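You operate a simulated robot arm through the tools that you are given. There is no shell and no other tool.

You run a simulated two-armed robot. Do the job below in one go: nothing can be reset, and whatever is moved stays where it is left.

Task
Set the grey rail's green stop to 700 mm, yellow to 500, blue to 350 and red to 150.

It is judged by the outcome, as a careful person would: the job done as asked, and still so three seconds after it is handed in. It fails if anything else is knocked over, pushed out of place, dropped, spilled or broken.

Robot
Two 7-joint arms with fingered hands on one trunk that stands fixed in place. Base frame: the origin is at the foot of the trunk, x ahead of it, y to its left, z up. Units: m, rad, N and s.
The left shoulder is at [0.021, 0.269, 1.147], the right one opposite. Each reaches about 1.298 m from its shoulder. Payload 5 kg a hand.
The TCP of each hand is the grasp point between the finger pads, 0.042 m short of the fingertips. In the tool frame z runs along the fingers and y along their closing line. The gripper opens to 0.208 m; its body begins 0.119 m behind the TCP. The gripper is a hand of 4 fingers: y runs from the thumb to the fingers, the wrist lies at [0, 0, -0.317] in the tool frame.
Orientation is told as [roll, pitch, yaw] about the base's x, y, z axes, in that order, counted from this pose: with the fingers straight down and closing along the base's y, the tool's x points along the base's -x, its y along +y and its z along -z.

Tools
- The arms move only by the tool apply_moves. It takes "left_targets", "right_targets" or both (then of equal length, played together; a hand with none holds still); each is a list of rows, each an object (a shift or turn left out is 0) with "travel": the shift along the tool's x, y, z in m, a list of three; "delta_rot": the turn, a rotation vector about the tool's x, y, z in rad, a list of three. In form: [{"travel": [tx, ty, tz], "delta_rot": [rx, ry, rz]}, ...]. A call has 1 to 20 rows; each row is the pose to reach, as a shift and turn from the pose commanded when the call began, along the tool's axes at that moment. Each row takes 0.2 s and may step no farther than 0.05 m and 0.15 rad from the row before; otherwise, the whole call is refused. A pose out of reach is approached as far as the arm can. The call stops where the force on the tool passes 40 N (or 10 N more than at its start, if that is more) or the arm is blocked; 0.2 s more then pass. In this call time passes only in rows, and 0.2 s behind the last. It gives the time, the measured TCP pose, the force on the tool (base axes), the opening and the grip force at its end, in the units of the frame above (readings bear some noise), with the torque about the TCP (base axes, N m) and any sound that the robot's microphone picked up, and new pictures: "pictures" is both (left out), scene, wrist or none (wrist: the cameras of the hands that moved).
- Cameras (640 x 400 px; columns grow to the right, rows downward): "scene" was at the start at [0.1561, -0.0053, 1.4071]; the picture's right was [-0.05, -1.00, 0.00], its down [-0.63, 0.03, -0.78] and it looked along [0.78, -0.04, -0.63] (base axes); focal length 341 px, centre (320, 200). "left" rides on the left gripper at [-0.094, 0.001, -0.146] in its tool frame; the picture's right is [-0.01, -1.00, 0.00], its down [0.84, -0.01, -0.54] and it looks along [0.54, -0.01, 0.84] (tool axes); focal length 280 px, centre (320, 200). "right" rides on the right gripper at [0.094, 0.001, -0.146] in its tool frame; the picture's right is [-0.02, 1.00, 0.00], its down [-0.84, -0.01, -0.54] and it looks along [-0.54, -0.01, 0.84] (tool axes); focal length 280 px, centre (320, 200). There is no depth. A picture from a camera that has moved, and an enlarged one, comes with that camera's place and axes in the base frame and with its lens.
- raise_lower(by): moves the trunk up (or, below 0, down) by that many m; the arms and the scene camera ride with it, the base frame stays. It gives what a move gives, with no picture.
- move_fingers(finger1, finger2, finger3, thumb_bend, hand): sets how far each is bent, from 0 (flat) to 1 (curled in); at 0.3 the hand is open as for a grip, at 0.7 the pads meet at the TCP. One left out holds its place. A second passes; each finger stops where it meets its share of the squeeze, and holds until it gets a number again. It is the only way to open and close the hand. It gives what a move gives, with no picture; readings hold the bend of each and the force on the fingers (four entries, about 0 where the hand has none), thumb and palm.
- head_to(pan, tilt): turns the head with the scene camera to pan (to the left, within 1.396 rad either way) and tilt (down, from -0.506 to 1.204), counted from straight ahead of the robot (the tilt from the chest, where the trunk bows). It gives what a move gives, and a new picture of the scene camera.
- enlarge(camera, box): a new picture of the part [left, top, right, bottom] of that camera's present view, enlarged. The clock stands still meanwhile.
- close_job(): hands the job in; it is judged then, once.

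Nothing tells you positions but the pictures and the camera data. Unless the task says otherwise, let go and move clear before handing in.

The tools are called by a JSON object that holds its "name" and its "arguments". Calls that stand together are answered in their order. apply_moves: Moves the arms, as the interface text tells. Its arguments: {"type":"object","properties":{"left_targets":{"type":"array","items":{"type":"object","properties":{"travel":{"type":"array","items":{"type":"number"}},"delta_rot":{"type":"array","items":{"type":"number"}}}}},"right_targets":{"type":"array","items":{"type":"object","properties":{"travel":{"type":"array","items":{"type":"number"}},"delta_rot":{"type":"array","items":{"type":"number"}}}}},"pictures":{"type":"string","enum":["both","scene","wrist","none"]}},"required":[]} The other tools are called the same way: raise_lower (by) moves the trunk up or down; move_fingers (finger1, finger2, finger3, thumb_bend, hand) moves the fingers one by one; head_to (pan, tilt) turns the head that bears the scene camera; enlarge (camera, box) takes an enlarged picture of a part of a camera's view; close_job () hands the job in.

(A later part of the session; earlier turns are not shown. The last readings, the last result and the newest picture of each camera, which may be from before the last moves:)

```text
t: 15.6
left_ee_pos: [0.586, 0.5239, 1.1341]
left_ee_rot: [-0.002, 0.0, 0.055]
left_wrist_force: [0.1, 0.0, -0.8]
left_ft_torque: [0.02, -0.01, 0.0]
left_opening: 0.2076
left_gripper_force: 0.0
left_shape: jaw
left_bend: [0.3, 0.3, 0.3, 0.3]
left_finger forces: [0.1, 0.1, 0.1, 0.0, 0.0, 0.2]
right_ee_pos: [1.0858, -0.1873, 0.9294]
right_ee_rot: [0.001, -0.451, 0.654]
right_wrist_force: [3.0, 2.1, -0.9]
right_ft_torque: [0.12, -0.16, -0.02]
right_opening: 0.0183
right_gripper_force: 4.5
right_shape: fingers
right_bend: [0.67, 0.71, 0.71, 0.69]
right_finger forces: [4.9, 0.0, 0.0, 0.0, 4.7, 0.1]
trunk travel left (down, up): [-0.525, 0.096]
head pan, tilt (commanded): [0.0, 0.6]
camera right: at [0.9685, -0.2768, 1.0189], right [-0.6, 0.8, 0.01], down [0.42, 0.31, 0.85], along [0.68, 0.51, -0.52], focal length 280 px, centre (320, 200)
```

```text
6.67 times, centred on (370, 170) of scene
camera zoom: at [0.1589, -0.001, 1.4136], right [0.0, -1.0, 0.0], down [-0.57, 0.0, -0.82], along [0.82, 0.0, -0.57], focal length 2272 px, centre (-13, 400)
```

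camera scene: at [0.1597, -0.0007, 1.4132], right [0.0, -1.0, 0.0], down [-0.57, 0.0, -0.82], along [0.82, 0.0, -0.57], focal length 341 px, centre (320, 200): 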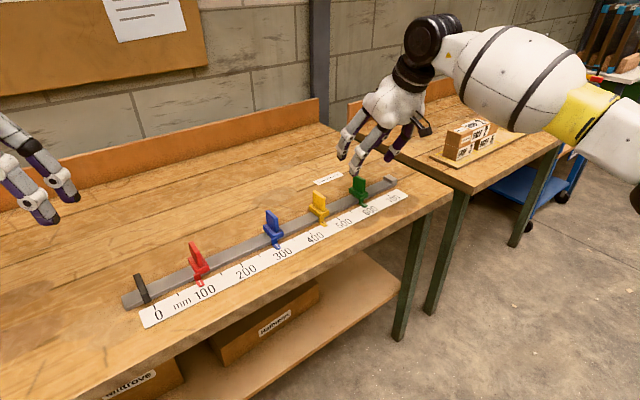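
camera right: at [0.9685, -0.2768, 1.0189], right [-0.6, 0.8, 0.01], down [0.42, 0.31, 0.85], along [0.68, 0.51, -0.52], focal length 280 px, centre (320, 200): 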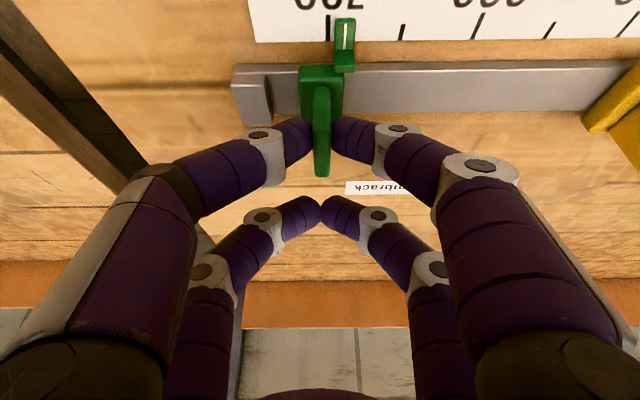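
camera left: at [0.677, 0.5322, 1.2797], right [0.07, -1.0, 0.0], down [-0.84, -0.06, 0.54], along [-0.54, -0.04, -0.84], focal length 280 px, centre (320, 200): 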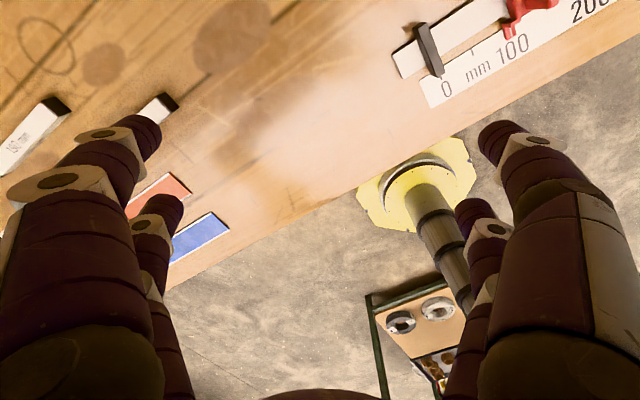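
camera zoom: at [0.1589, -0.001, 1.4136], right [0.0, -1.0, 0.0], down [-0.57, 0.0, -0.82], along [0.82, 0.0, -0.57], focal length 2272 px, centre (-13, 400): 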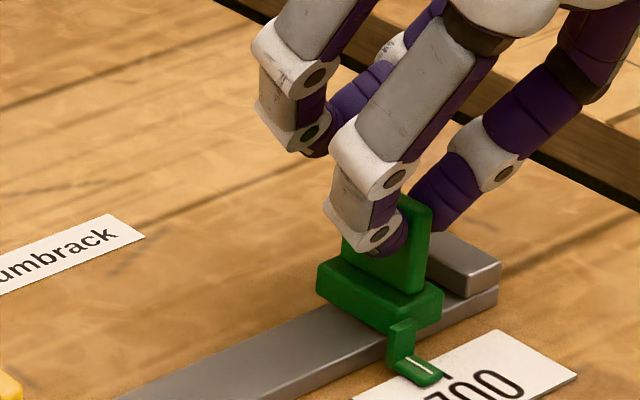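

Green reads about 688.5, and the end block still has clearance. I'll nudge 10 mm more and measure closely.

{"name": "apply_moves", "arguments": {"right_targets": [{"travel": [0, -0.005, 0]}, {"travel": [0, -0.01, 0]}], "pictures": "none"}}

{"name": "enlarge", "arguments": {"camera": "right", "box": [300, 0, 390, 56]}}

{"name": "enlarge", "arguments": {"camera": "scene", "box": [370, 180, 418, 210]}}

```text
t: 16.2
left_ee_pos: [0.5854, 0.5236, 1.1341]
left_ee_rot: [0.0, 0.001, 0.053]
left_wrist_force: [-0.2, -0.1, 0.9]
left_ft_torque: [-0.04, 0.01, -0.03]
left_opening: 0.2077
left_gripper_force: 0.0
left_shape: jaw
left_bend: [0.3, 0.3, 0.3, 0.3]
left_finger forces: [0.2, 0.0, 0.0, 0.0, 0.1, 0.0]
right_ee_pos: [1.0929, -0.1944, 0.9283]
right_ee_rot: [-0.001, -0.45, 0.651]
right_wrist_force: [3.3, 3.2, 0.1]
right_ft_torque: [0.1, -0.14, -0.01]
right_opening: 0.0181
right_gripper_force: 4.7
right_shape: fingers
right_bend: [0.67, 0.71, 0.71, 0.69]
right_finger forces: [4.9, 0.0, 0.0, 0.0, 5.3, 0.0]
trunk travel left (down, up): [-0.525, 0.096]
head pan, tilt (commanded): [0.0, 0.6]
```

```text
7.11 times, centred on (345, 28) of right
camera zoom: at [0.9748, -0.2853, 1.0187], right [-0.6, 0.8, 0.01], down [0.42, 0.31, 0.85], along [0.68, 0.51, -0.52], focal length 1994 px, centre (142, 1423)
```

zoom: 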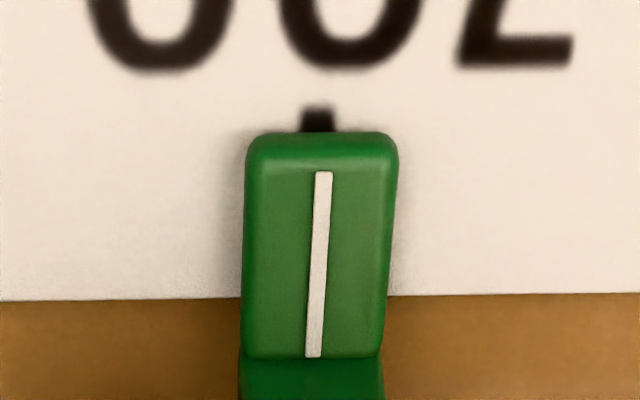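

```text
13.33 times, centred on (394, 195) of scene
camera zoom: at [0.1588, -0.001, 1.4136], right [0.0, -1.0, 0.0], down [-0.57, 0.0, -0.82], along [0.82, 0.0, -0.57], focal length 4545 px, centre (-667, 267)
```

zoom: 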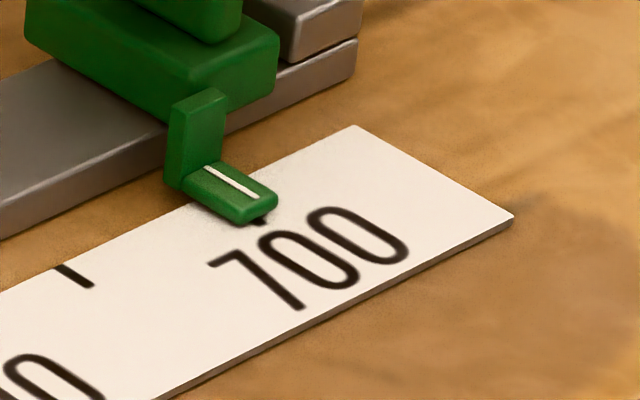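

The pointer is nearly on 700. I'll zoom in further to confirm with both cameras.

{"name": "enlarge", "arguments": {"camera": "scene", "box": [380, 189, 396, 199]}}

{"name": "enlarge", "arguments": {"camera": "right", "box": [330, 10, 362, 30]}}

```text
16.00 times, centred on (388, 194) of scene
camera zoom: at [0.1588, -0.001, 1.4136], right [0.0, -1.0, 0.0], down [-0.57, 0.0, -0.82], along [0.82, 0.0, -0.57], focal length 5454 px, centre (-768, 296)
```

zoom: 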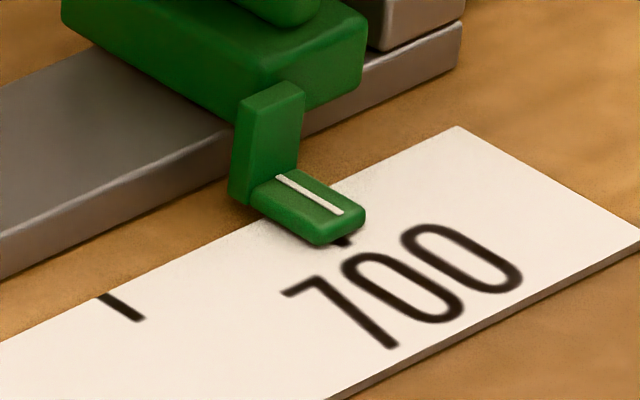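

```text
16.00 times, centred on (346, 20) of right
camera zoom: at [0.9748, -0.2853, 1.0187], right [-0.6, 0.8, 0.01], down [0.42, 0.31, 0.85], along [0.68, 0.51, -0.52], focal length 4486 px, centre (-96, 3080)
```

zoom: 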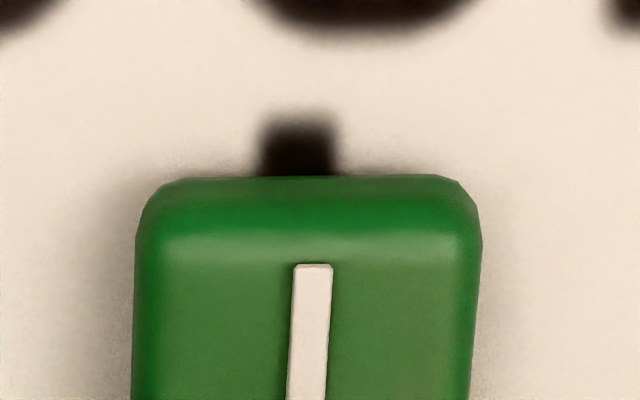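

The pointer reads about 699.6. I'll nudge it 0.4 mm, open slightly to release, and remeasure.

{"name": "apply_moves", "arguments": {"right_targets": [{"travel": [0, -0.0004, 0]}], "pictures": "none"}}

{"name": "move_fingers", "arguments": {"hand": "right", "finger1": 0.62, "finger2": 0.62, "finger3": 0.62, "thumb_bend": 0.62}}

{"name": "enlarge", "arguments": {"camera": "right", "box": [330, 10, 362, 30]}}

{"name": "enlarge", "arguments": {"camera": "right", "box": [220, 0, 420, 190]}}

{"name": "enlarge", "arguments": {"camera": "scene", "box": [330, 140, 410, 200]}}

```text
t: 16.6
left_ee_pos: [0.5864, 0.5228, 1.1338]
left_ee_rot: [-0.001, -0.001, 0.054]
left_wrist_force: [-0.5, 0.2, 0.2]
left_ft_torque: [0.01, 0.03, 0.02]
left_opening: 0.2081
left_gripper_force: 0.1
left_shape: jaw
left_bend: [0.3, 0.3, 0.3, 0.3]
left_finger forces: [0.0, 0.0, 0.0, 0.0, 0.0, 0.1]
right_ee_pos: [1.0934, -0.1959, 0.9278]
right_ee_rot: [0.001, -0.45, 0.651]
right_wrist_force: [3.1, 3.1, -0.9]
right_ft_torque: [0.13, -0.11, 0.02]
right_opening: 0.0186
right_gripper_force: 4.6
right_shape: fingers
right_bend: [0.67, 0.71, 0.71, 0.69]
right_finger forces: [5.2, 0.0, 0.1, 0.1, 4.8, 0.0]
trunk travel left (down, up): [-0.525, 0.096]
head pan, tilt (commanded): [0.0, 0.6]
```

```text
t: 17.6
left_ee_pos: [0.586, 0.5242, 1.1341]
left_ee_rot: [0.0, 0.0, 0.055]
left_wrist_force: [-0.1, 0.3, 0.1]
left_ft_torque: [-0.01, -0.02, 0.03]
left_opening: 0.208
left_gripper_force: 0.1
left_shape: jaw
left_bend: [0.3, 0.3, 0.3, 0.3]
left_finger forces: [0.0, 0.0, 0.0, 0.0, 0.1, 0.1]
right_ee_pos: [1.0931, -0.1958, 0.9289]
right_ee_rot: [-0.001, -0.45, 0.65]
right_wrist_force: [-0.3, -0.4, -0.5]
right_ft_torque: [0.0, 0.01, 0.0]
right_opening: 0.0496
right_gripper_force: 0.0
right_shape: fingers
right_bend: [0.62, 0.62, 0.62, 0.62]
right_finger forces: [0.1, 0.0, 0.0, 0.0, 0.1, 0.1]
trunk travel left (down, up): [-0.525, 0.096]
head pan, tilt (commanded): [0.0, 0.6]
```

```text
16.00 times, centred on (346, 20) of right
camera zoom: at [0.9748, -0.2854, 1.0191], right [-0.6, 0.8, 0.01], down [0.42, 0.31, 0.85], along [0.68, 0.51, -0.52], focal length 4486 px, centre (-96, 3080)
```

zoom: 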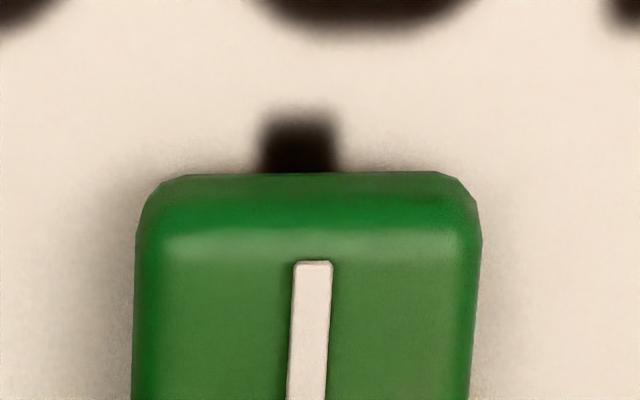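

```text
2.11 times, centred on (320, 95) of right
camera zoom: at [0.9748, -0.2854, 1.0191], right [-0.6, 0.8, 0.01], down [0.42, 0.31, 0.85], along [0.68, 0.51, -0.52], focal length 590 px, centre (320, 421)
```

zoom: 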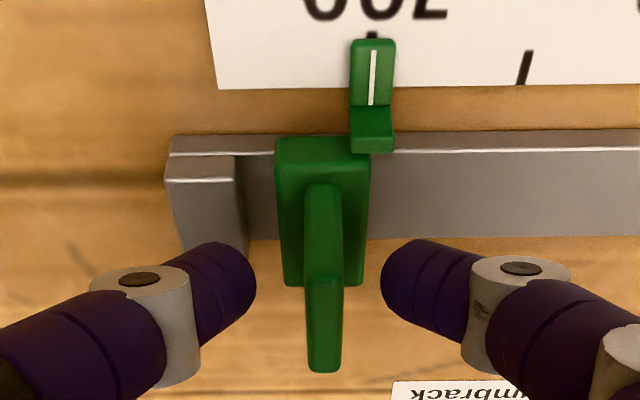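

```text
6.67 times, centred on (370, 170) of scene
camera zoom: at [0.1586, -0.0012, 1.4137], right [0.0, -1.0, 0.0], down [-0.56, 0.0, -0.83], along [0.83, 0.0, -0.56], focal length 2272 px, centre (-13, 400)
```

zoom: 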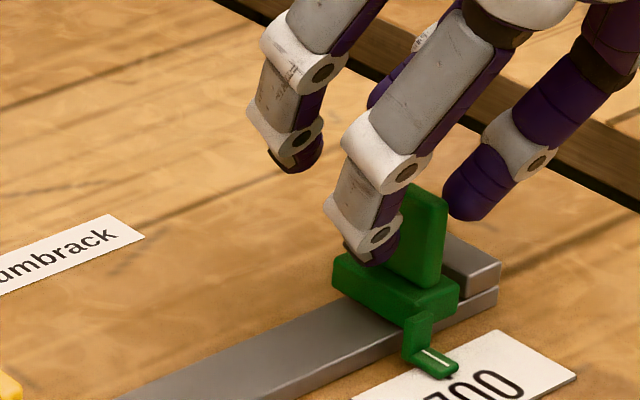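

Green reads about 699.7 after release, and the hand is clear of it. I'll back off and up, then shift along the rail to yellow, whose fin should be near s≈465.

{"name": "apply_moves", "arguments": {"right_targets": [{"travel": [0, 0, -0.035]}, {"travel": [0, 0, -0.07]}, {"travel": [0, 0.045, -0.08]}, {"travel": [0, 0.09, -0.08]}, {"travel": [0, 0.135, -0.08]}, {"travel": [0, 0.18, -0.08]}, {"travel": [0, 0.225, -0.08]}, {"travel": [0, 0.251, -0.08]}], "pictures": "both"}}

{"name": "move_fingers", "arguments": {"hand": "right", "finger1": 0.52, "finger2": 0.52, "finger3": 0.52, "thumb_bend": 0.52}}

{"name": "enlarge", "arguments": {"camera": "right", "box": [200, 0, 440, 150]}}

{"name": "enlarge", "arguments": {"camera": "scene", "box": [260, 130, 420, 230]}}

```text
t: 19.4
left_ee_pos: [0.5848, 0.5237, 1.1327]
left_ee_rot: [0.0, 0.0, 0.052]
left_wrist_force: [-0.3, -0.2, -0.8]
left_ft_torque: [-0.02, 0.01, 0.02]
left_opening: 0.2079
left_gripper_force: 0.1
left_shape: jaw
left_bend: [0.3, 0.3, 0.3, 0.3]
left_finger forces: [0.1, 0.0, 0.0, 0.1, 0.0, 0.0]
right_ee_pos: [0.9126, -0.0169, 1.001]
right_ee_rot: [0.0, -0.451, 0.65]
right_wrist_force: [0.0, 0.0, 0.5]
right_ft_torque: [0.04, 0.0, -0.01]
right_opening: 0.0501
right_gripper_force: 0.1
right_shape: fingers
right_bend: [0.62, 0.62, 0.62, 0.62]
right_finger forces: [0.0, 0.0, 0.0, 0.1, 0.0, 0.0]
trunk travel left (down, up): [-0.525, 0.096]
head pan, tilt (commanded): [0.0, 0.6]
camera scene: at [0.1586, -0.0011, 1.4137], right [0.0, -1.0, 0.0], down [-0.56, 0.0, -0.83], along [0.83, 0.0, -0.56], focal length 341 px, centre (320, 200)
camera right: at [0.7943, -0.1072, 1.0916], right [-0.6, 0.8, 0.01], down [0.42, 0.31, 0.85], along [0.68, 0.51, -0.52], focal length 280 px, centre (320, 200)
```

scene: 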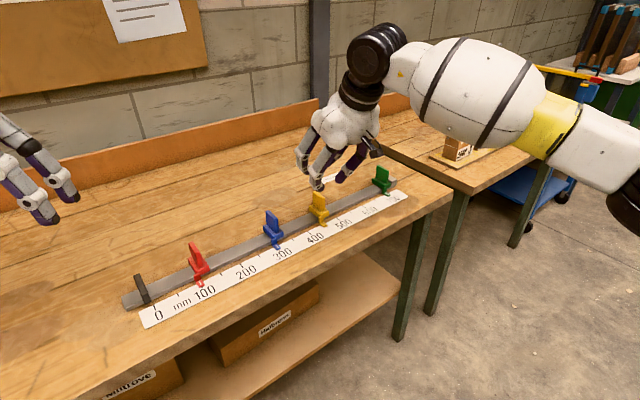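
right: 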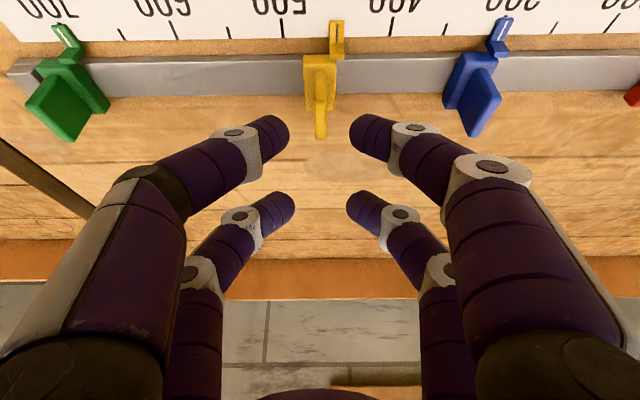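

```text
t: 20.4
left_ee_pos: [0.5853, 0.5228, 1.1347]
left_ee_rot: [0.001, 0.0, 0.055]
left_wrist_force: [0.4, 0.0, -0.2]
left_ft_torque: [0.0, 0.02, -0.01]
left_opening: 0.2079
left_gripper_force: 0.0
left_shape: jaw
left_bend: [0.3, 0.3, 0.3, 0.3]
left_finger forces: [0.0, 0.0, 0.0, 0.0, 0.0, 0.0]
right_ee_pos: [0.9121, -0.0179, 1.0011]
right_ee_rot: [-0.001, -0.45, 0.65]
right_wrist_force: [-0.3, 0.9, -0.4]
right_ft_torque: [-0.01, 0.01, 0.0]
right_opening: 0.1017
right_gripper_force: 0.0
right_shape: fingers
right_bend: [0.52, 0.52, 0.52, 0.52]
right_finger forces: [0.0, 0.0, 0.0, 0.1, 0.1, 0.0]
trunk travel left (down, up): [-0.525, 0.096]
head pan, tilt (commanded): [0.0, 0.6]
```

```text
2.67 times, centred on (320, 75) of right
camera zoom: at [0.7944, -0.1068, 1.0915], right [-0.6, 0.8, 0.01], down [0.42, 0.31, 0.85], along [0.68, 0.51, -0.52], focal length 748 px, centre (320, 533)
```

zoom: 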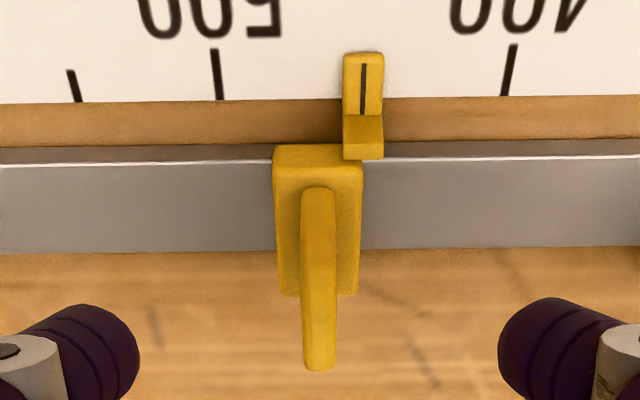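

```text
4.00 times, centred on (340, 180) of scene
camera zoom: at [0.1587, -0.0012, 1.4137], right [0.0, -1.0, 0.0], down [-0.56, 0.0, -0.83], along [0.83, 0.0, -0.56], focal length 1363 px, centre (240, 280)
```

zoom: 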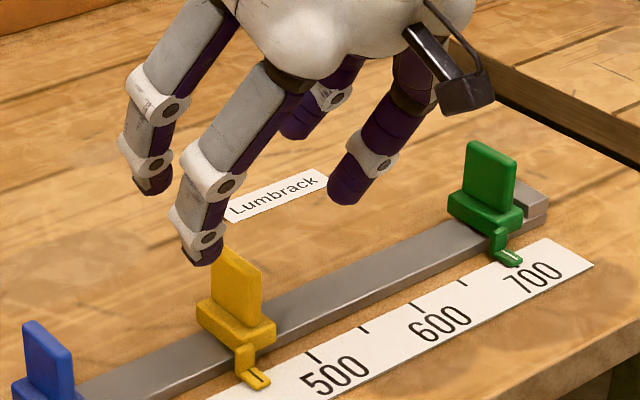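

Yellow reads about 450, and its fin is centred between the digits. I'll advance 80 mm, back to the same grip height as before, and check.

{"name": "apply_moves", "arguments": {"right_targets": [{"travel": [0, 0, 0.04]}, {"travel": [0, 0, 0.07]}, {"travel": [0, 0, 0.08]}], "pictures": "none"}}

{"name": "enlarge", "arguments": {"camera": "right", "box": [220, 0, 420, 190]}}

{"name": "enlarge", "arguments": {"camera": "scene", "box": [280, 150, 360, 220]}}

```text
t: 21.2
left_ee_pos: [0.5862, 0.5235, 1.1332]
left_ee_rot: [0.001, 0.0, 0.054]
left_wrist_force: [0.3, 0.5, -0.7]
left_ft_torque: [0.03, 0.03, 0.01]
left_opening: 0.2078
left_gripper_force: 0.1
left_shape: jaw
left_bend: [0.3, 0.3, 0.3, 0.3]
left_finger forces: [0.0, 0.1, 0.0, 0.1, 0.1, 0.0]
right_ee_pos: [0.9413, 0.0017, 0.9292]
right_ee_rot: [0.0, -0.448, 0.651]
right_wrist_force: [0.2, 0.1, 0.4]
right_ft_torque: [0.02, 0.02, 0.02]
right_opening: 0.1014
right_gripper_force: 0.1
right_shape: fingers
right_bend: [0.52, 0.52, 0.52, 0.52]
right_finger forces: [0.0, 0.0, 0.0, 0.0, 0.1, 0.0]
trunk travel left (down, up): [-0.525, 0.096]
head pan, tilt (commanded): [0.0, 0.6]
```

```text
2.11 times, centred on (320, 95) of right
camera zoom: at [0.8227, -0.0867, 1.0189], right [-0.6, 0.8, 0.01], down [0.42, 0.31, 0.85], along [0.68, 0.51, -0.52], focal length 590 px, centre (320, 421)
```

zoom: 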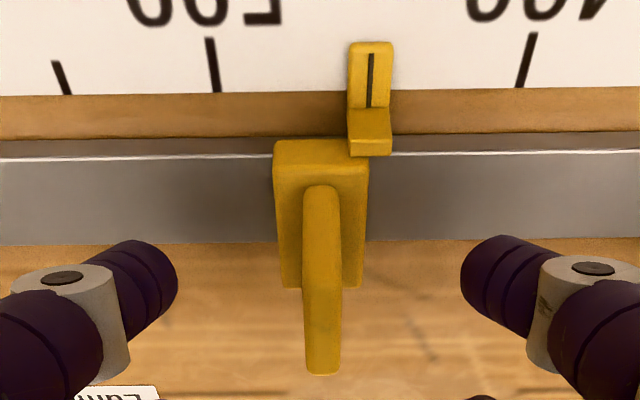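

```text
5.71 times, centred on (320, 185) of scene
camera zoom: at [0.1589, -0.0013, 1.4136], right [0.0, -1.0, 0.0], down [-0.57, 0.0, -0.82], along [0.82, 0.0, -0.57], focal length 1948 px, centre (320, 286)
```

zoom: 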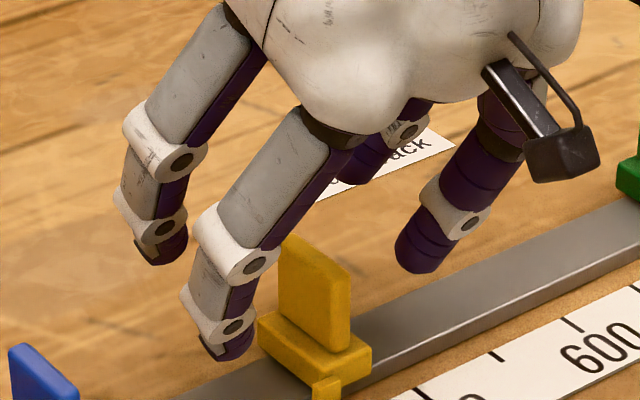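

The geometry matches the green grip. I'll close on yellow and slide it 48 mm before the fine adjustment.

{"name": "move_fingers", "arguments": {"hand": "right", "finger1": 0.71, "finger2": 0.71, "finger3": 0.71, "thumb_bend": 0.71}}

{"name": "apply_moves", "arguments": {"right_targets": [{"travel": [0, -0.005, 0]}, {"travel": [0, -0.015, 0]}, {"travel": [0, -0.025, 0]}, {"travel": [0, -0.035, 0]}, {"travel": [0, -0.045, 0]}, {"travel": [0, -0.048, 0]}], "pictures": "wrist"}}

{"name": "enlarge", "arguments": {"camera": "right", "box": [330, 10, 362, 30]}}

{"name": "enlarge", "arguments": {"camera": "right", "box": [220, 0, 420, 190]}}

```text
t: 22.2
left_ee_pos: [0.5857, 0.5234, 1.1334]
left_ee_rot: [0.001, -0.001, 0.054]
left_wrist_force: [0.6, 0.4, 0.6]
left_ft_torque: [-0.01, 0.02, 0.03]
left_opening: 0.2079
left_gripper_force: 0.1
left_shape: jaw
left_bend: [0.3, 0.3, 0.3, 0.3]
left_finger forces: [0.0, 0.0, 0.1, 0.0, 0.1, 0.0]
right_ee_pos: [0.9403, 0.0023, 0.9295]
right_ee_rot: [0.0, -0.451, 0.651]
right_wrist_force: [0.6, 0.3, -1.1]
right_ft_torque: [0.05, -0.04, -0.03]
right_opening: 0.018
right_gripper_force: 5.3
right_shape: fingers
right_bend: [0.68, 0.71, 0.71, 0.69]
right_finger forces: [5.3, 0.1, 0.0, 0.2, 5.5, 0.1]
trunk travel left (down, up): [-0.525, 0.096]
head pan, tilt (commanded): [0.0, 0.6]
```

```text
t: 23.6
left_ee_pos: [0.5852, 0.5237, 1.1336]
left_ee_rot: [0.0, -0.001, 0.054]
left_wrist_force: [-0.7, 0.8, 0.4]
left_ft_torque: [0.01, -0.01, 0.02]
left_opening: 0.2076
left_gripper_force: 0.1
left_shape: jaw
left_bend: [0.3, 0.3, 0.3, 0.3]
left_finger forces: [0.0, 0.1, 0.1, 0.0, 0.0, 0.1]
right_ee_pos: [0.9704, -0.0349, 0.9293]
right_ee_rot: [-0.001, -0.451, 0.65]
right_wrist_force: [-2.3, -2.8, 0.3]
right_ft_torque: [-0.08, 0.06, 0.05]
right_opening: 0.0184
right_gripper_force: 5.3
right_shape: fingers
right_bend: [0.67, 0.71, 0.71, 0.69]
right_finger forces: [5.2, 0.0, 0.1, 0.1, 5.8, 0.0]
trunk travel left (down, up): [-0.525, 0.096]
head pan, tilt (commanded): [0.0, 0.6]
camera right: at [0.852, -0.1243, 1.0192], right [-0.6, 0.8, 0.01], down [0.42, 0.31, 0.85], along [0.68, 0.51, -0.52], focal length 280 px, centre (320, 200)
```

right: 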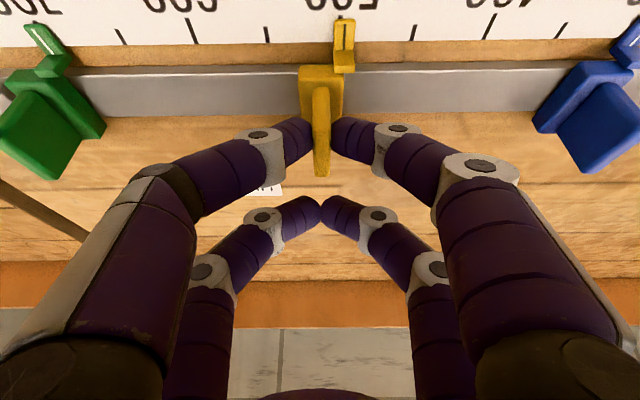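

```text
16.00 times, centred on (346, 20) of right
camera zoom: at [0.852, -0.1243, 1.0192], right [-0.6, 0.8, 0.01], down [0.42, 0.31, 0.85], along [0.68, 0.51, -0.52], focal length 4486 px, centre (-96, 3080)
```

zoom: 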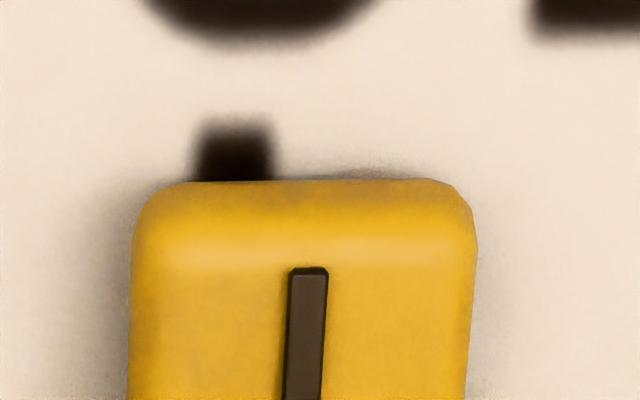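

```text
2.11 times, centred on (320, 95) of right
camera zoom: at [0.852, -0.1243, 1.0192], right [-0.6, 0.8, 0.01], down [0.42, 0.31, 0.85], along [0.68, 0.51, -0.52], focal length 590 px, centre (320, 421)
```

zoom: 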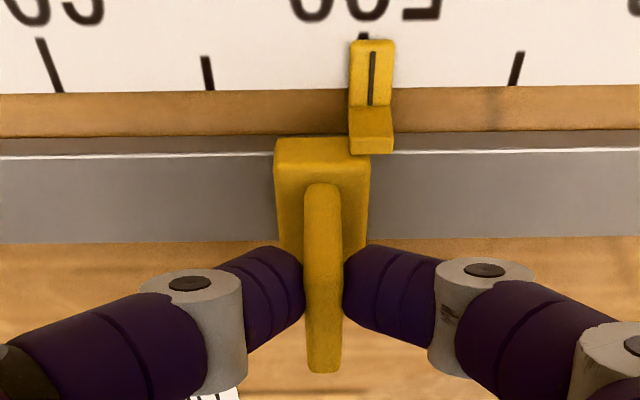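

Yellow reads about 497.2, so I'll nudge it 2.9 mm and remeasure.

{"name": "apply_moves", "arguments": {"right_targets": [{"travel": [0, -0.0015, 0]}, {"travel": [0, -0.0029, 0]}], "pictures": "none"}}

{"name": "enlarge", "arguments": {"camera": "right", "box": [330, 10, 362, 30]}}

```text
t: 24.2
left_ee_pos: [0.5849, 0.5233, 1.134]
left_ee_rot: [-0.001, 0.001, 0.053]
left_wrist_force: [-0.2, 0.5, 0.5]
left_ft_torque: [0.04, -0.01, -0.01]
left_opening: 0.2079
left_gripper_force: 0.1
left_shape: jaw
left_bend: [0.3, 0.3, 0.3, 0.3]
left_finger forces: [0.0, 0.0, 0.1, 0.0, 0.0, 0.0]
right_ee_pos: [0.9714, -0.0369, 0.9293]
right_ee_rot: [-0.001, -0.451, 0.653]
right_wrist_force: [-2.7, -1.4, -0.8]
right_ft_torque: [-0.06, 0.1, 0.0]
right_opening: 0.0183
right_gripper_force: 5.6
right_shape: fingers
right_bend: [0.67, 0.71, 0.71, 0.69]
right_finger forces: [5.7, 0.0, 0.0, 0.0, 5.5, 0.0]
trunk travel left (down, up): [-0.525, 0.096]
head pan, tilt (commanded): [0.0, 0.6]
```

```text
16.00 times, centred on (346, 20) of right
camera zoom: at [0.8533, -0.126, 1.0192], right [-0.6, 0.8, 0.01], down [0.42, 0.31, 0.85], along [0.68, 0.51, -0.52], focal length 4486 px, centre (-96, 3080)
```

zoom: 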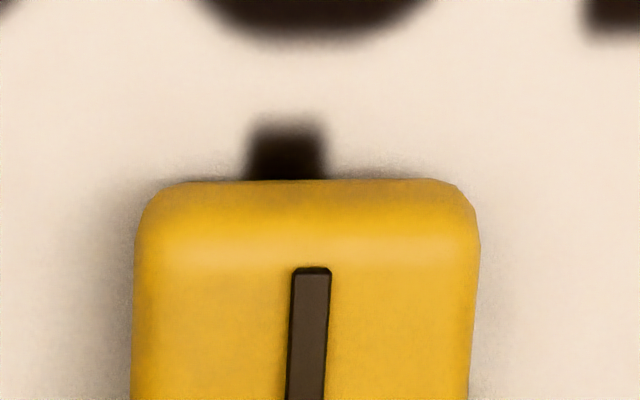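

Yellow is now at about 499.3, so I'll add one more 0.8 mm nudge.

{"name": "apply_moves", "arguments": {"right_targets": [{"travel": [0, -0.0008, 0]}, {"travel": [0, -0.0008, 0]}], "pictures": "none"}}

{"name": "enlarge", "arguments": {"camera": "right", "box": [330, 10, 362, 30]}}

```text
t: 24.8
left_ee_pos: [0.5864, 0.5231, 1.1346]
left_ee_rot: [0.0, 0.0, 0.054]
left_wrist_force: [0.4, 0.0, 0.5]
left_ft_torque: [0.0, 0.0, -0.01]
left_opening: 0.2079
left_gripper_force: 0.0
left_shape: jaw
left_bend: [0.3, 0.3, 0.3, 0.3]
left_finger forces: [0.0, 0.0, 0.1, 0.1, 0.0, 0.0]
right_ee_pos: [0.9716, -0.0379, 0.9287]
right_ee_rot: [0.0, -0.451, 0.652]
right_wrist_force: [-2.0, -0.3, 1.1]
right_ft_torque: [-0.03, 0.12, 0.0]
right_opening: 0.0181
right_gripper_force: 5.4
right_shape: fingers
right_bend: [0.67, 0.71, 0.71, 0.69]
right_finger forces: [5.9, 0.1, 0.0, 0.0, 5.1, 0.0]
trunk travel left (down, up): [-0.525, 0.096]
head pan, tilt (commanded): [0.0, 0.6]
```

```text
16.00 times, centred on (346, 20) of right
camera zoom: at [0.8539, -0.1269, 1.0192], right [-0.6, 0.8, 0.01], down [0.42, 0.31, 0.85], along [0.68, 0.51, -0.52], focal length 4486 px, centre (-96, 3080)
```

zoom: 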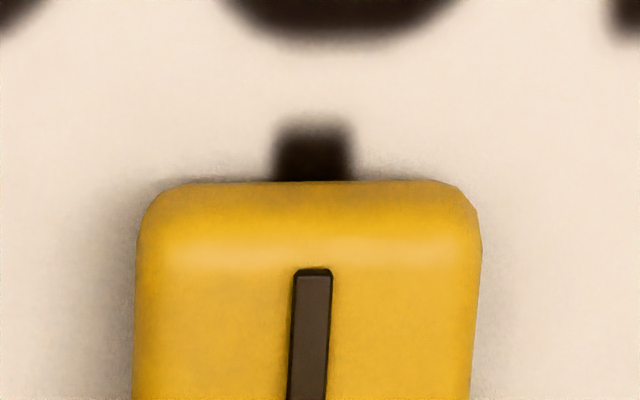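

Yellow now reads about 500.2. I'll release it, back off, and shift 200 mm along to blue.

{"name": "move_fingers", "arguments": {"hand": "right", "finger1": 0.62, "finger2": 0.62, "finger3": 0.62, "thumb_bend": 0.62}}

{"name": "enlarge", "arguments": {"camera": "right", "box": [330, 10, 362, 30]}}

{"name": "apply_moves", "arguments": {"right_targets": [{"travel": [0, 0, -0.035]}, {"travel": [0, 0, -0.07]}, {"travel": [0, 0.045, -0.08]}, {"travel": [0, 0.09, -0.08]}, {"travel": [0, 0.135, -0.08]}, {"travel": [0, 0.175, -0.08]}, {"travel": [0, 0.2, -0.08]}], "pictures": "both"}}

{"name": "enlarge", "arguments": {"camera": "right", "box": [200, 0, 440, 150]}}

```text
t: 25.8
left_ee_pos: [0.5847, 0.5241, 1.1341]
left_ee_rot: [-0.001, 0.0, 0.055]
left_wrist_force: [-0.3, 0.3, 0.2]
left_ft_torque: [0.01, 0.01, 0.0]
left_opening: 0.2079
left_gripper_force: 0.0
left_shape: jaw
left_bend: [0.3, 0.3, 0.3, 0.3]
left_finger forces: [0.0, 0.0, 0.0, 0.0, 0.0, 0.0]
right_ee_pos: [0.9714, -0.0373, 0.9289]
right_ee_rot: [0.0, -0.449, 0.651]
right_wrist_force: [-0.7, 0.6, 0.4]
right_ft_torque: [-0.04, -0.01, -0.03]
right_opening: 0.0495
right_gripper_force: 0.1
right_shape: fingers
right_bend: [0.62, 0.62, 0.62, 0.62]
right_finger forces: [0.0, 0.0, 0.0, 0.1, 0.0, 0.0]
trunk travel left (down, up): [-0.525, 0.096]
head pan, tilt (commanded): [0.0, 0.6]
```

```text
16.00 times, centred on (346, 20) of right
camera zoom: at [0.854, -0.127, 1.0192], right [-0.6, 0.8, 0.01], down [0.42, 0.31, 0.85], along [0.68, 0.51, -0.52], focal length 4486 px, centre (-96, 3080)
```

zoom: 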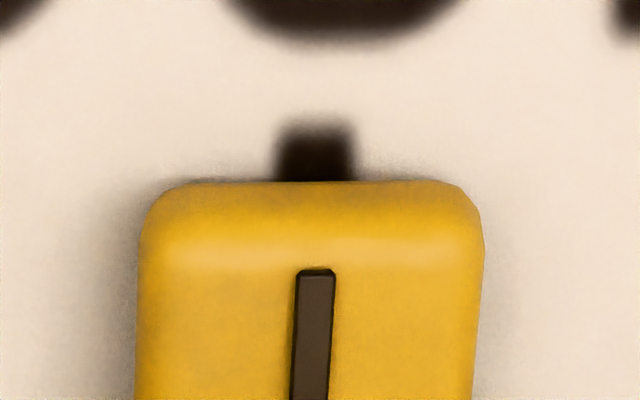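

```text
t: 27.4
left_ee_pos: [0.5856, 0.5237, 1.1351]
left_ee_rot: [0.001, 0.0, 0.054]
left_wrist_force: [-0.2, 0.1, 0.4]
left_ft_torque: [-0.09, -0.04, 0.02]
left_opening: 0.208
left_gripper_force: 0.1
left_shape: jaw
left_bend: [0.3, 0.3, 0.3, 0.3]
left_finger forces: [0.0, 0.0, 0.0, 0.0, 0.1, 0.0]
right_ee_pos: [0.8229, 0.1011, 1.001]
right_ee_rot: [0.001, -0.45, 0.652]
right_wrist_force: [0.3, -0.2, -0.6]
right_ft_torque: [0.02, 0.01, 0.0]
right_opening: 0.0498
right_gripper_force: 0.1
right_shape: fingers
right_bend: [0.62, 0.62, 0.62, 0.62]
right_finger forces: [0.0, 0.0, 0.0, 0.1, 0.0, 0.0]
trunk travel left (down, up): [-0.525, 0.096]
head pan, tilt (commanded): [0.0, 0.6]
camera scene: at [0.1586, -0.0008, 1.4137], right [0.0, -1.0, 0.0], down [-0.56, 0.0, -0.83], along [0.83, 0.0, -0.56], focal length 341 px, centre (320, 200)
camera right: at [0.705, 0.0119, 1.0907], right [-0.6, 0.8, 0.01], down [0.42, 0.31, 0.85], along [0.68, 0.51, -0.52], focal length 280 px, centre (320, 200)
```

scene: 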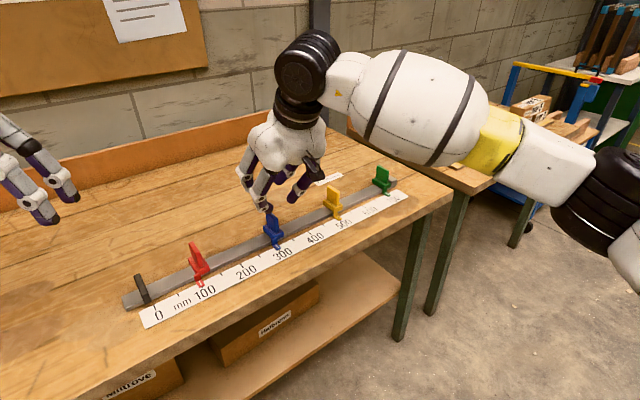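
right: 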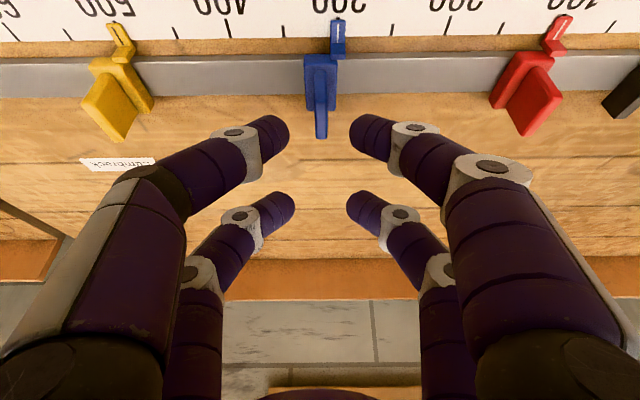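

```text
2.67 times, centred on (320, 75) of right
camera zoom: at [0.705, 0.0119, 1.0907], right [-0.6, 0.8, 0.01], down [0.42, 0.31, 0.85], along [0.68, 0.51, -0.52], focal length 748 px, centre (320, 533)
```

zoom: 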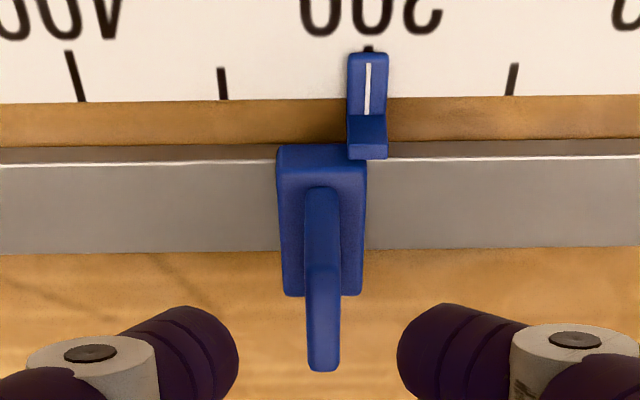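

Blue reads about 300, and its fin is centred within 2 mm. I'll advance, close, and slide it 48 mm.

{"name": "apply_moves", "arguments": {"right_targets": [{"travel": [0, -0.0005, 0.04]}, {"travel": [0, -0.001, 0.07]}, {"travel": [0, -0.001, 0.08]}], "pictures": "none"}}

{"name": "enlarge", "arguments": {"camera": "right", "box": [220, 0, 420, 190]}}

{"name": "enlarge", "arguments": {"camera": "scene", "box": [235, 170, 315, 250]}}

```text
t: 28.2
left_ee_pos: [0.5855, 0.5238, 1.1343]
left_ee_rot: [0.0, -0.001, 0.053]
left_wrist_force: [0.4, 0.3, 0.2]
left_ft_torque: [-0.05, 0.01, 0.01]
left_opening: 0.2075
left_gripper_force: 0.1
left_shape: jaw
left_bend: [0.3, 0.3, 0.3, 0.3]
left_finger forces: [0.0, 0.0, 0.1, 0.1, 0.0, 0.0]
right_ee_pos: [0.8524, 0.1214, 0.9291]
right_ee_rot: [-0.002, -0.45, 0.652]
right_wrist_force: [-0.3, 0.9, -0.2]
right_ft_torque: [-0.02, 0.05, -0.03]
right_opening: 0.0498
right_gripper_force: 0.1
right_shape: fingers
right_bend: [0.62, 0.62, 0.62, 0.62]
right_finger forces: [0.0, 0.0, 0.0, 0.0, 0.1, 0.0]
trunk travel left (down, up): [-0.525, 0.096]
head pan, tilt (commanded): [0.0, 0.6]
```

```text
2.11 times, centred on (320, 95) of right
camera zoom: at [0.7339, 0.0315, 1.0186], right [-0.6, 0.8, 0.01], down [0.42, 0.31, 0.85], along [0.68, 0.51, -0.52], focal length 590 px, centre (320, 421)
```

zoom: 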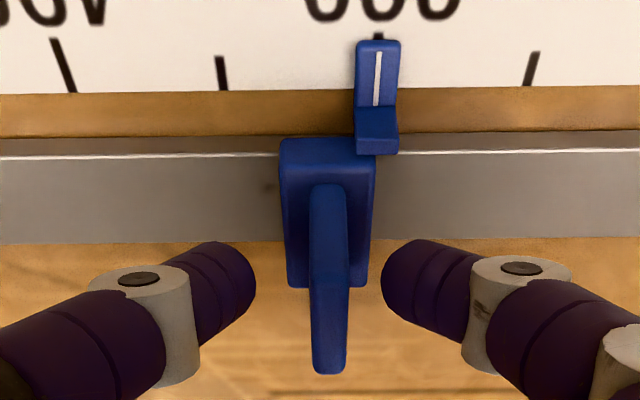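

```text
5.00 times, centred on (275, 210) of scene
camera zoom: at [0.1587, -0.0012, 1.4136], right [0.0, -1.0, 0.0], down [-0.57, 0.0, -0.82], along [0.82, 0.0, -0.57], focal length 1704 px, centre (545, 150)
```

zoom: 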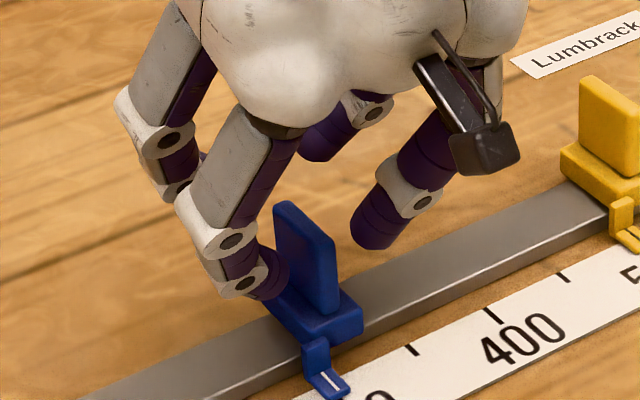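

I nudged the wrong way, and the fin is now 2–3 mm off-centre. I'll correct that by +3 mm, then grip and slide.

{"name": "apply_moves", "arguments": {"right_targets": [{"travel": [0, 0.003, 0]}], "pictures": "none"}}

{"name": "move_fingers", "arguments": {"hand": "right", "finger1": 0.71, "finger2": 0.71, "finger3": 0.71, "thumb_bend": 0.71}}

{"name": "apply_moves", "arguments": {"right_targets": [{"travel": [0, -0.005, 0]}, {"travel": [0, -0.015, 0]}, {"travel": [0, -0.025, 0]}, {"travel": [0, -0.035, 0]}, {"travel": [0, -0.045, 0]}, {"travel": [0, -0.049, 0]}, {"travel": [0, -0.049, 0]}], "pictures": "none"}}

{"name": "enlarge", "arguments": {"camera": "right", "box": [330, 10, 362, 30]}}

{"name": "enlarge", "arguments": {"camera": "right", "box": [220, 0, 420, 190]}}

```text
t: 28.6
left_ee_pos: [0.5859, 0.5243, 1.1335]
left_ee_rot: [0.001, 0.0, 0.055]
left_wrist_force: [0.5, 0.3, 0.0]
left_ft_torque: [0.0, -0.03, -0.04]
left_opening: 0.2079
left_gripper_force: 0.1
left_shape: jaw
left_bend: [0.3, 0.3, 0.3, 0.3]
left_finger forces: [0.1, 0.1, 0.1, 0.0, 0.1, 0.0]
right_ee_pos: [0.8509, 0.1234, 0.9295]
right_ee_rot: [0.0, -0.45, 0.651]
right_wrist_force: [0.0, -0.3, 0.8]
right_ft_torque: [-0.01, -0.04, 0.02]
right_opening: 0.05
right_gripper_force: 0.0
right_shape: fingers
right_bend: [0.62, 0.62, 0.62, 0.62]
right_finger forces: [0.0, 0.1, 0.0, 0.0, 0.1, 0.0]
trunk travel left (down, up): [-0.525, 0.096]
head pan, tilt (commanded): [0.0, 0.6]
```

```text
t: 29.6
left_ee_pos: [0.5855, 0.5234, 1.1335]
left_ee_rot: [0.0, 0.0, 0.054]
left_wrist_force: [0.1, -0.6, 0.2]
left_ft_torque: [0.0, 0.02, 0.0]
left_opening: 0.2078
left_gripper_force: 0.1
left_shape: jaw
left_bend: [0.3, 0.3, 0.3, 0.3]
left_finger forces: [0.1, 0.1, 0.0, 0.0, 0.0, 0.1]
right_ee_pos: [0.851, 0.1228, 0.9292]
right_ee_rot: [0.001, -0.451, 0.652]
right_wrist_force: [0.6, 0.3, -2.4]
right_ft_torque: [0.0, -0.05, 0.01]
right_opening: 0.018
right_gripper_force: 5.2
right_shape: fingers
right_bend: [0.68, 0.71, 0.71, 0.69]
right_finger forces: [5.0, 0.1, 0.0, 0.1, 5.3, 0.2]
trunk travel left (down, up): [-0.525, 0.096]
head pan, tilt (commanded): [0.0, 0.6]
```

```text
t: 31.2
left_ee_pos: [0.5842, 0.5232, 1.134]
left_ee_rot: [-0.001, -0.001, 0.054]
left_wrist_force: [1.0, -0.2, 0.3]
left_ft_torque: [-0.01, -0.03, -0.02]
left_opening: 0.208
left_gripper_force: 0.0
left_shape: jaw
left_bend: [0.3, 0.3, 0.3, 0.3]
left_finger forces: [0.0, 0.0, 0.1, 0.1, 0.0, 0.0]
right_ee_pos: [0.8798, 0.0846, 0.9291]
right_ee_rot: [0.001, -0.452, 0.649]
right_wrist_force: [1.9, 0.6, -3.1]
right_ft_torque: [0.09, -0.14, 0.03]
right_opening: 0.0182
right_gripper_force: 5.0
right_shape: fingers
right_bend: [0.68, 0.71, 0.71, 0.69]
right_finger forces: [4.2, 0.0, 0.0, 0.0, 5.1, 0.0]
trunk travel left (down, up): [-0.525, 0.096]
head pan, tilt (commanded): [0.0, 0.6]
```

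```text
16.00 times, centred on (346, 20) of right
camera zoom: at [0.7614, -0.0055, 1.019], right [-0.6, 0.8, 0.01], down [0.42, 0.31, 0.85], along [0.68, 0.51, -0.52], focal length 4486 px, centre (-96, 3080)
```

zoom: 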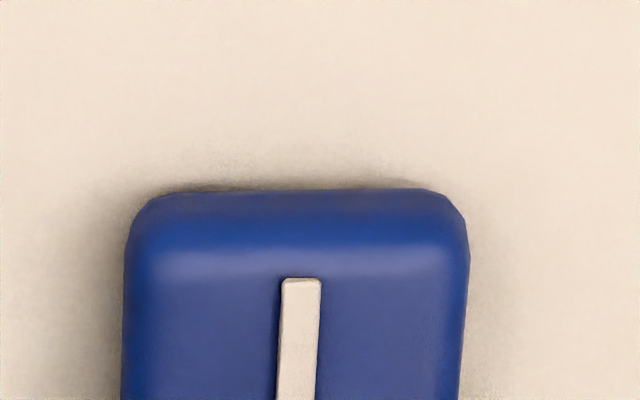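

```text
2.11 times, centred on (320, 95) of right
camera zoom: at [0.7614, -0.0055, 1.019], right [-0.6, 0.8, 0.01], down [0.42, 0.31, 0.85], along [0.68, 0.51, -0.52], focal length 590 px, centre (320, 421)
```

zoom: 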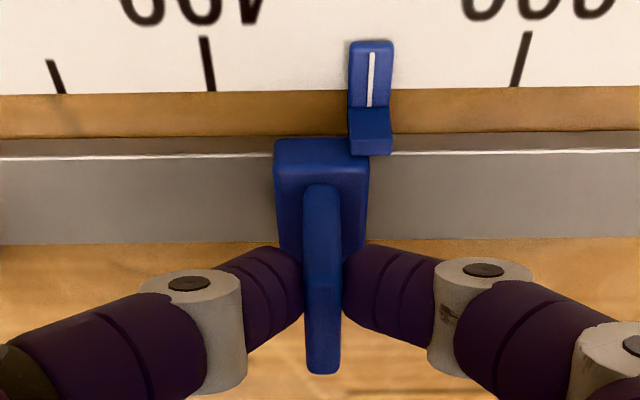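

The 350 tick is short and hidden under the pointer, so I'll interpolate between the 300 and 400 ticks.

{"name": "enlarge", "arguments": {"camera": "right", "box": [260, 0, 424, 50]}}

{"name": "enlarge", "arguments": {"camera": "scene", "box": [270, 215, 318, 245]}}

```text
3.90 times, centred on (342, 25) of right
camera zoom: at [0.7614, -0.0055, 1.019], right [-0.6, 0.8, 0.01], down [0.42, 0.31, 0.85], along [0.68, 0.51, -0.52], focal length 1094 px, centre (234, 883)
```

zoom: 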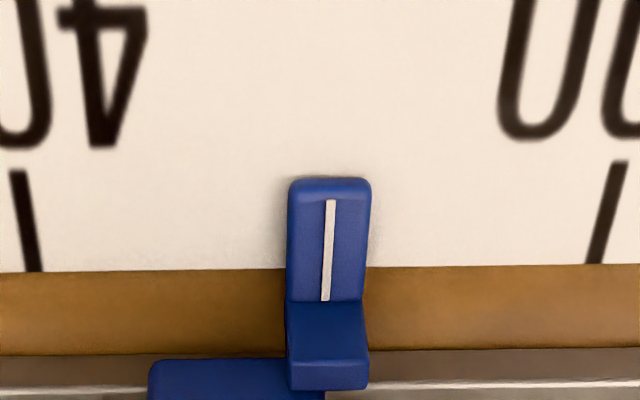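

```text
13.33 times, centred on (294, 230) of scene
camera zoom: at [0.159, -0.0011, 1.4136], right [0.0, -1.0, 0.0], down [-0.57, 0.0, -0.82], along [0.82, 0.0, -0.57], focal length 4545 px, centre (667, -200)
```

zoom: 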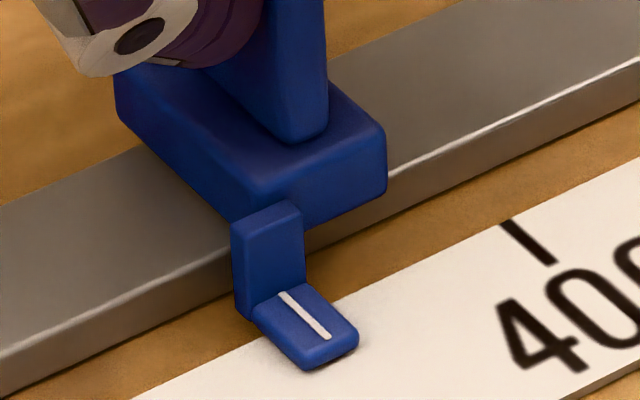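

Interpolation puts blue at about 348.3, so I'll nudge it 1.75 mm.

{"name": "apply_moves", "arguments": {"right_targets": [{"travel": [0, -0.0018, 0]}, {"travel": [0, -0.0018, 0]}], "pictures": "none"}}

{"name": "enlarge", "arguments": {"camera": "right", "box": [260, 0, 424, 50]}}

```text
t: 31.8
left_ee_pos: [0.5861, 0.5233, 1.1339]
left_ee_rot: [0.002, -0.002, 0.055]
left_wrist_force: [-0.5, -0.3, -0.5]
left_ft_torque: [-0.02, 0.01, -0.01]
left_opening: 0.208
left_gripper_force: 0.1
left_shape: jaw
left_bend: [0.3, 0.3, 0.3, 0.3]
left_finger forces: [0.0, 0.0, 0.0, 0.0, 0.1, 0.1]
right_ee_pos: [0.8812, 0.0834, 0.9289]
right_ee_rot: [-0.001, -0.45, 0.653]
right_wrist_force: [1.3, 0.5, -1.9]
right_ft_torque: [0.08, -0.07, -0.02]
right_opening: 0.0186
right_gripper_force: 4.4
right_shape: fingers
right_bend: [0.68, 0.71, 0.71, 0.69]
right_finger forces: [5.0, 0.0, 0.0, 0.1, 4.5, 0.1]
trunk travel left (down, up): [-0.525, 0.096]
head pan, tilt (commanded): [0.0, 0.6]
```

```text
3.90 times, centred on (342, 25) of right
camera zoom: at [0.7624, -0.0066, 1.0189], right [-0.6, 0.8, 0.01], down [0.42, 0.31, 0.85], along [0.68, 0.51, -0.52], focal length 1094 px, centre (234, 883)
```

zoom: 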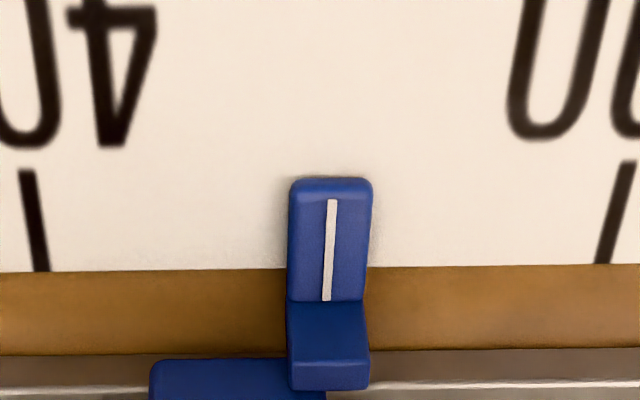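

Blue reads about 349.4, so I'll nudge it 0.6 mm more and release.

{"name": "apply_moves", "arguments": {"right_targets": [{"travel": [0, -0.0007, 0]}, {"travel": [0, -0.0007, 0]}], "pictures": "none"}}

{"name": "move_fingers", "arguments": {"hand": "right", "finger1": 0.62, "finger2": 0.62, "finger3": 0.62, "thumb_bend": 0.62}}

{"name": "enlarge", "arguments": {"camera": "right", "box": [260, 0, 424, 50]}}

```text
t: 32.4
left_ee_pos: [0.5862, 0.5234, 1.1337]
left_ee_rot: [0.0, -0.001, 0.055]
left_wrist_force: [0.3, 0.3, 0.3]
left_ft_torque: [0.02, -0.02, 0.03]
left_opening: 0.2078
left_gripper_force: 0.3
left_shape: jaw
left_bend: [0.3, 0.3, 0.3, 0.3]
left_finger forces: [0.0, 0.1, 0.0, 0.0, 0.0, 0.0]
right_ee_pos: [0.8801, 0.0825, 0.9301]
right_ee_rot: [0.0, -0.451, 0.65]
right_wrist_force: [0.8, 1.1, -0.3]
right_ft_torque: [0.1, -0.02, -0.03]
right_opening: 0.0184
right_gripper_force: 4.8
right_shape: fingers
right_bend: [0.68, 0.71, 0.71, 0.69]
right_finger forces: [5.2, 0.0, 0.0, 0.1, 4.7, 0.1]
trunk travel left (down, up): [-0.525, 0.096]
head pan, tilt (commanded): [0.0, 0.6]
```

```text
t: 33.4
left_ee_pos: [0.5858, 0.5233, 1.1343]
left_ee_rot: [0.0, 0.001, 0.054]
left_wrist_force: [-0.1, -0.5, -0.8]
left_ft_torque: [-0.02, -0.01, 0.01]
left_opening: 0.208
left_gripper_force: 0.1
left_shape: jaw
left_bend: [0.3, 0.3, 0.3, 0.3]
left_finger forces: [0.0, 0.0, 0.1, 0.0, 0.0, 0.0]
right_ee_pos: [0.8801, 0.0824, 0.9287]
right_ee_rot: [-0.001, -0.451, 0.651]
right_wrist_force: [-1.1, 0.1, -0.1]
right_ft_torque: [0.01, -0.04, 0.01]
right_opening: 0.0496
right_gripper_force: 0.1
right_shape: fingers
right_bend: [0.62, 0.62, 0.62, 0.62]
right_finger forces: [0.0, 0.0, 0.0, 0.1, 0.0, 0.0]
trunk travel left (down, up): [-0.525, 0.096]
head pan, tilt (commanded): [0.0, 0.6]
```

```text
3.90 times, centred on (342, 25) of right
camera zoom: at [0.7627, -0.0073, 1.0187], right [-0.6, 0.8, 0.01], down [0.42, 0.31, 0.85], along [0.68, 0.51, -0.52], focal length 1094 px, centre (234, 883)
```

zoom: 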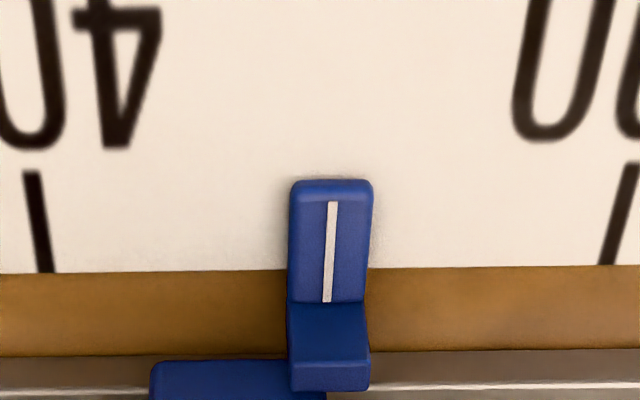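

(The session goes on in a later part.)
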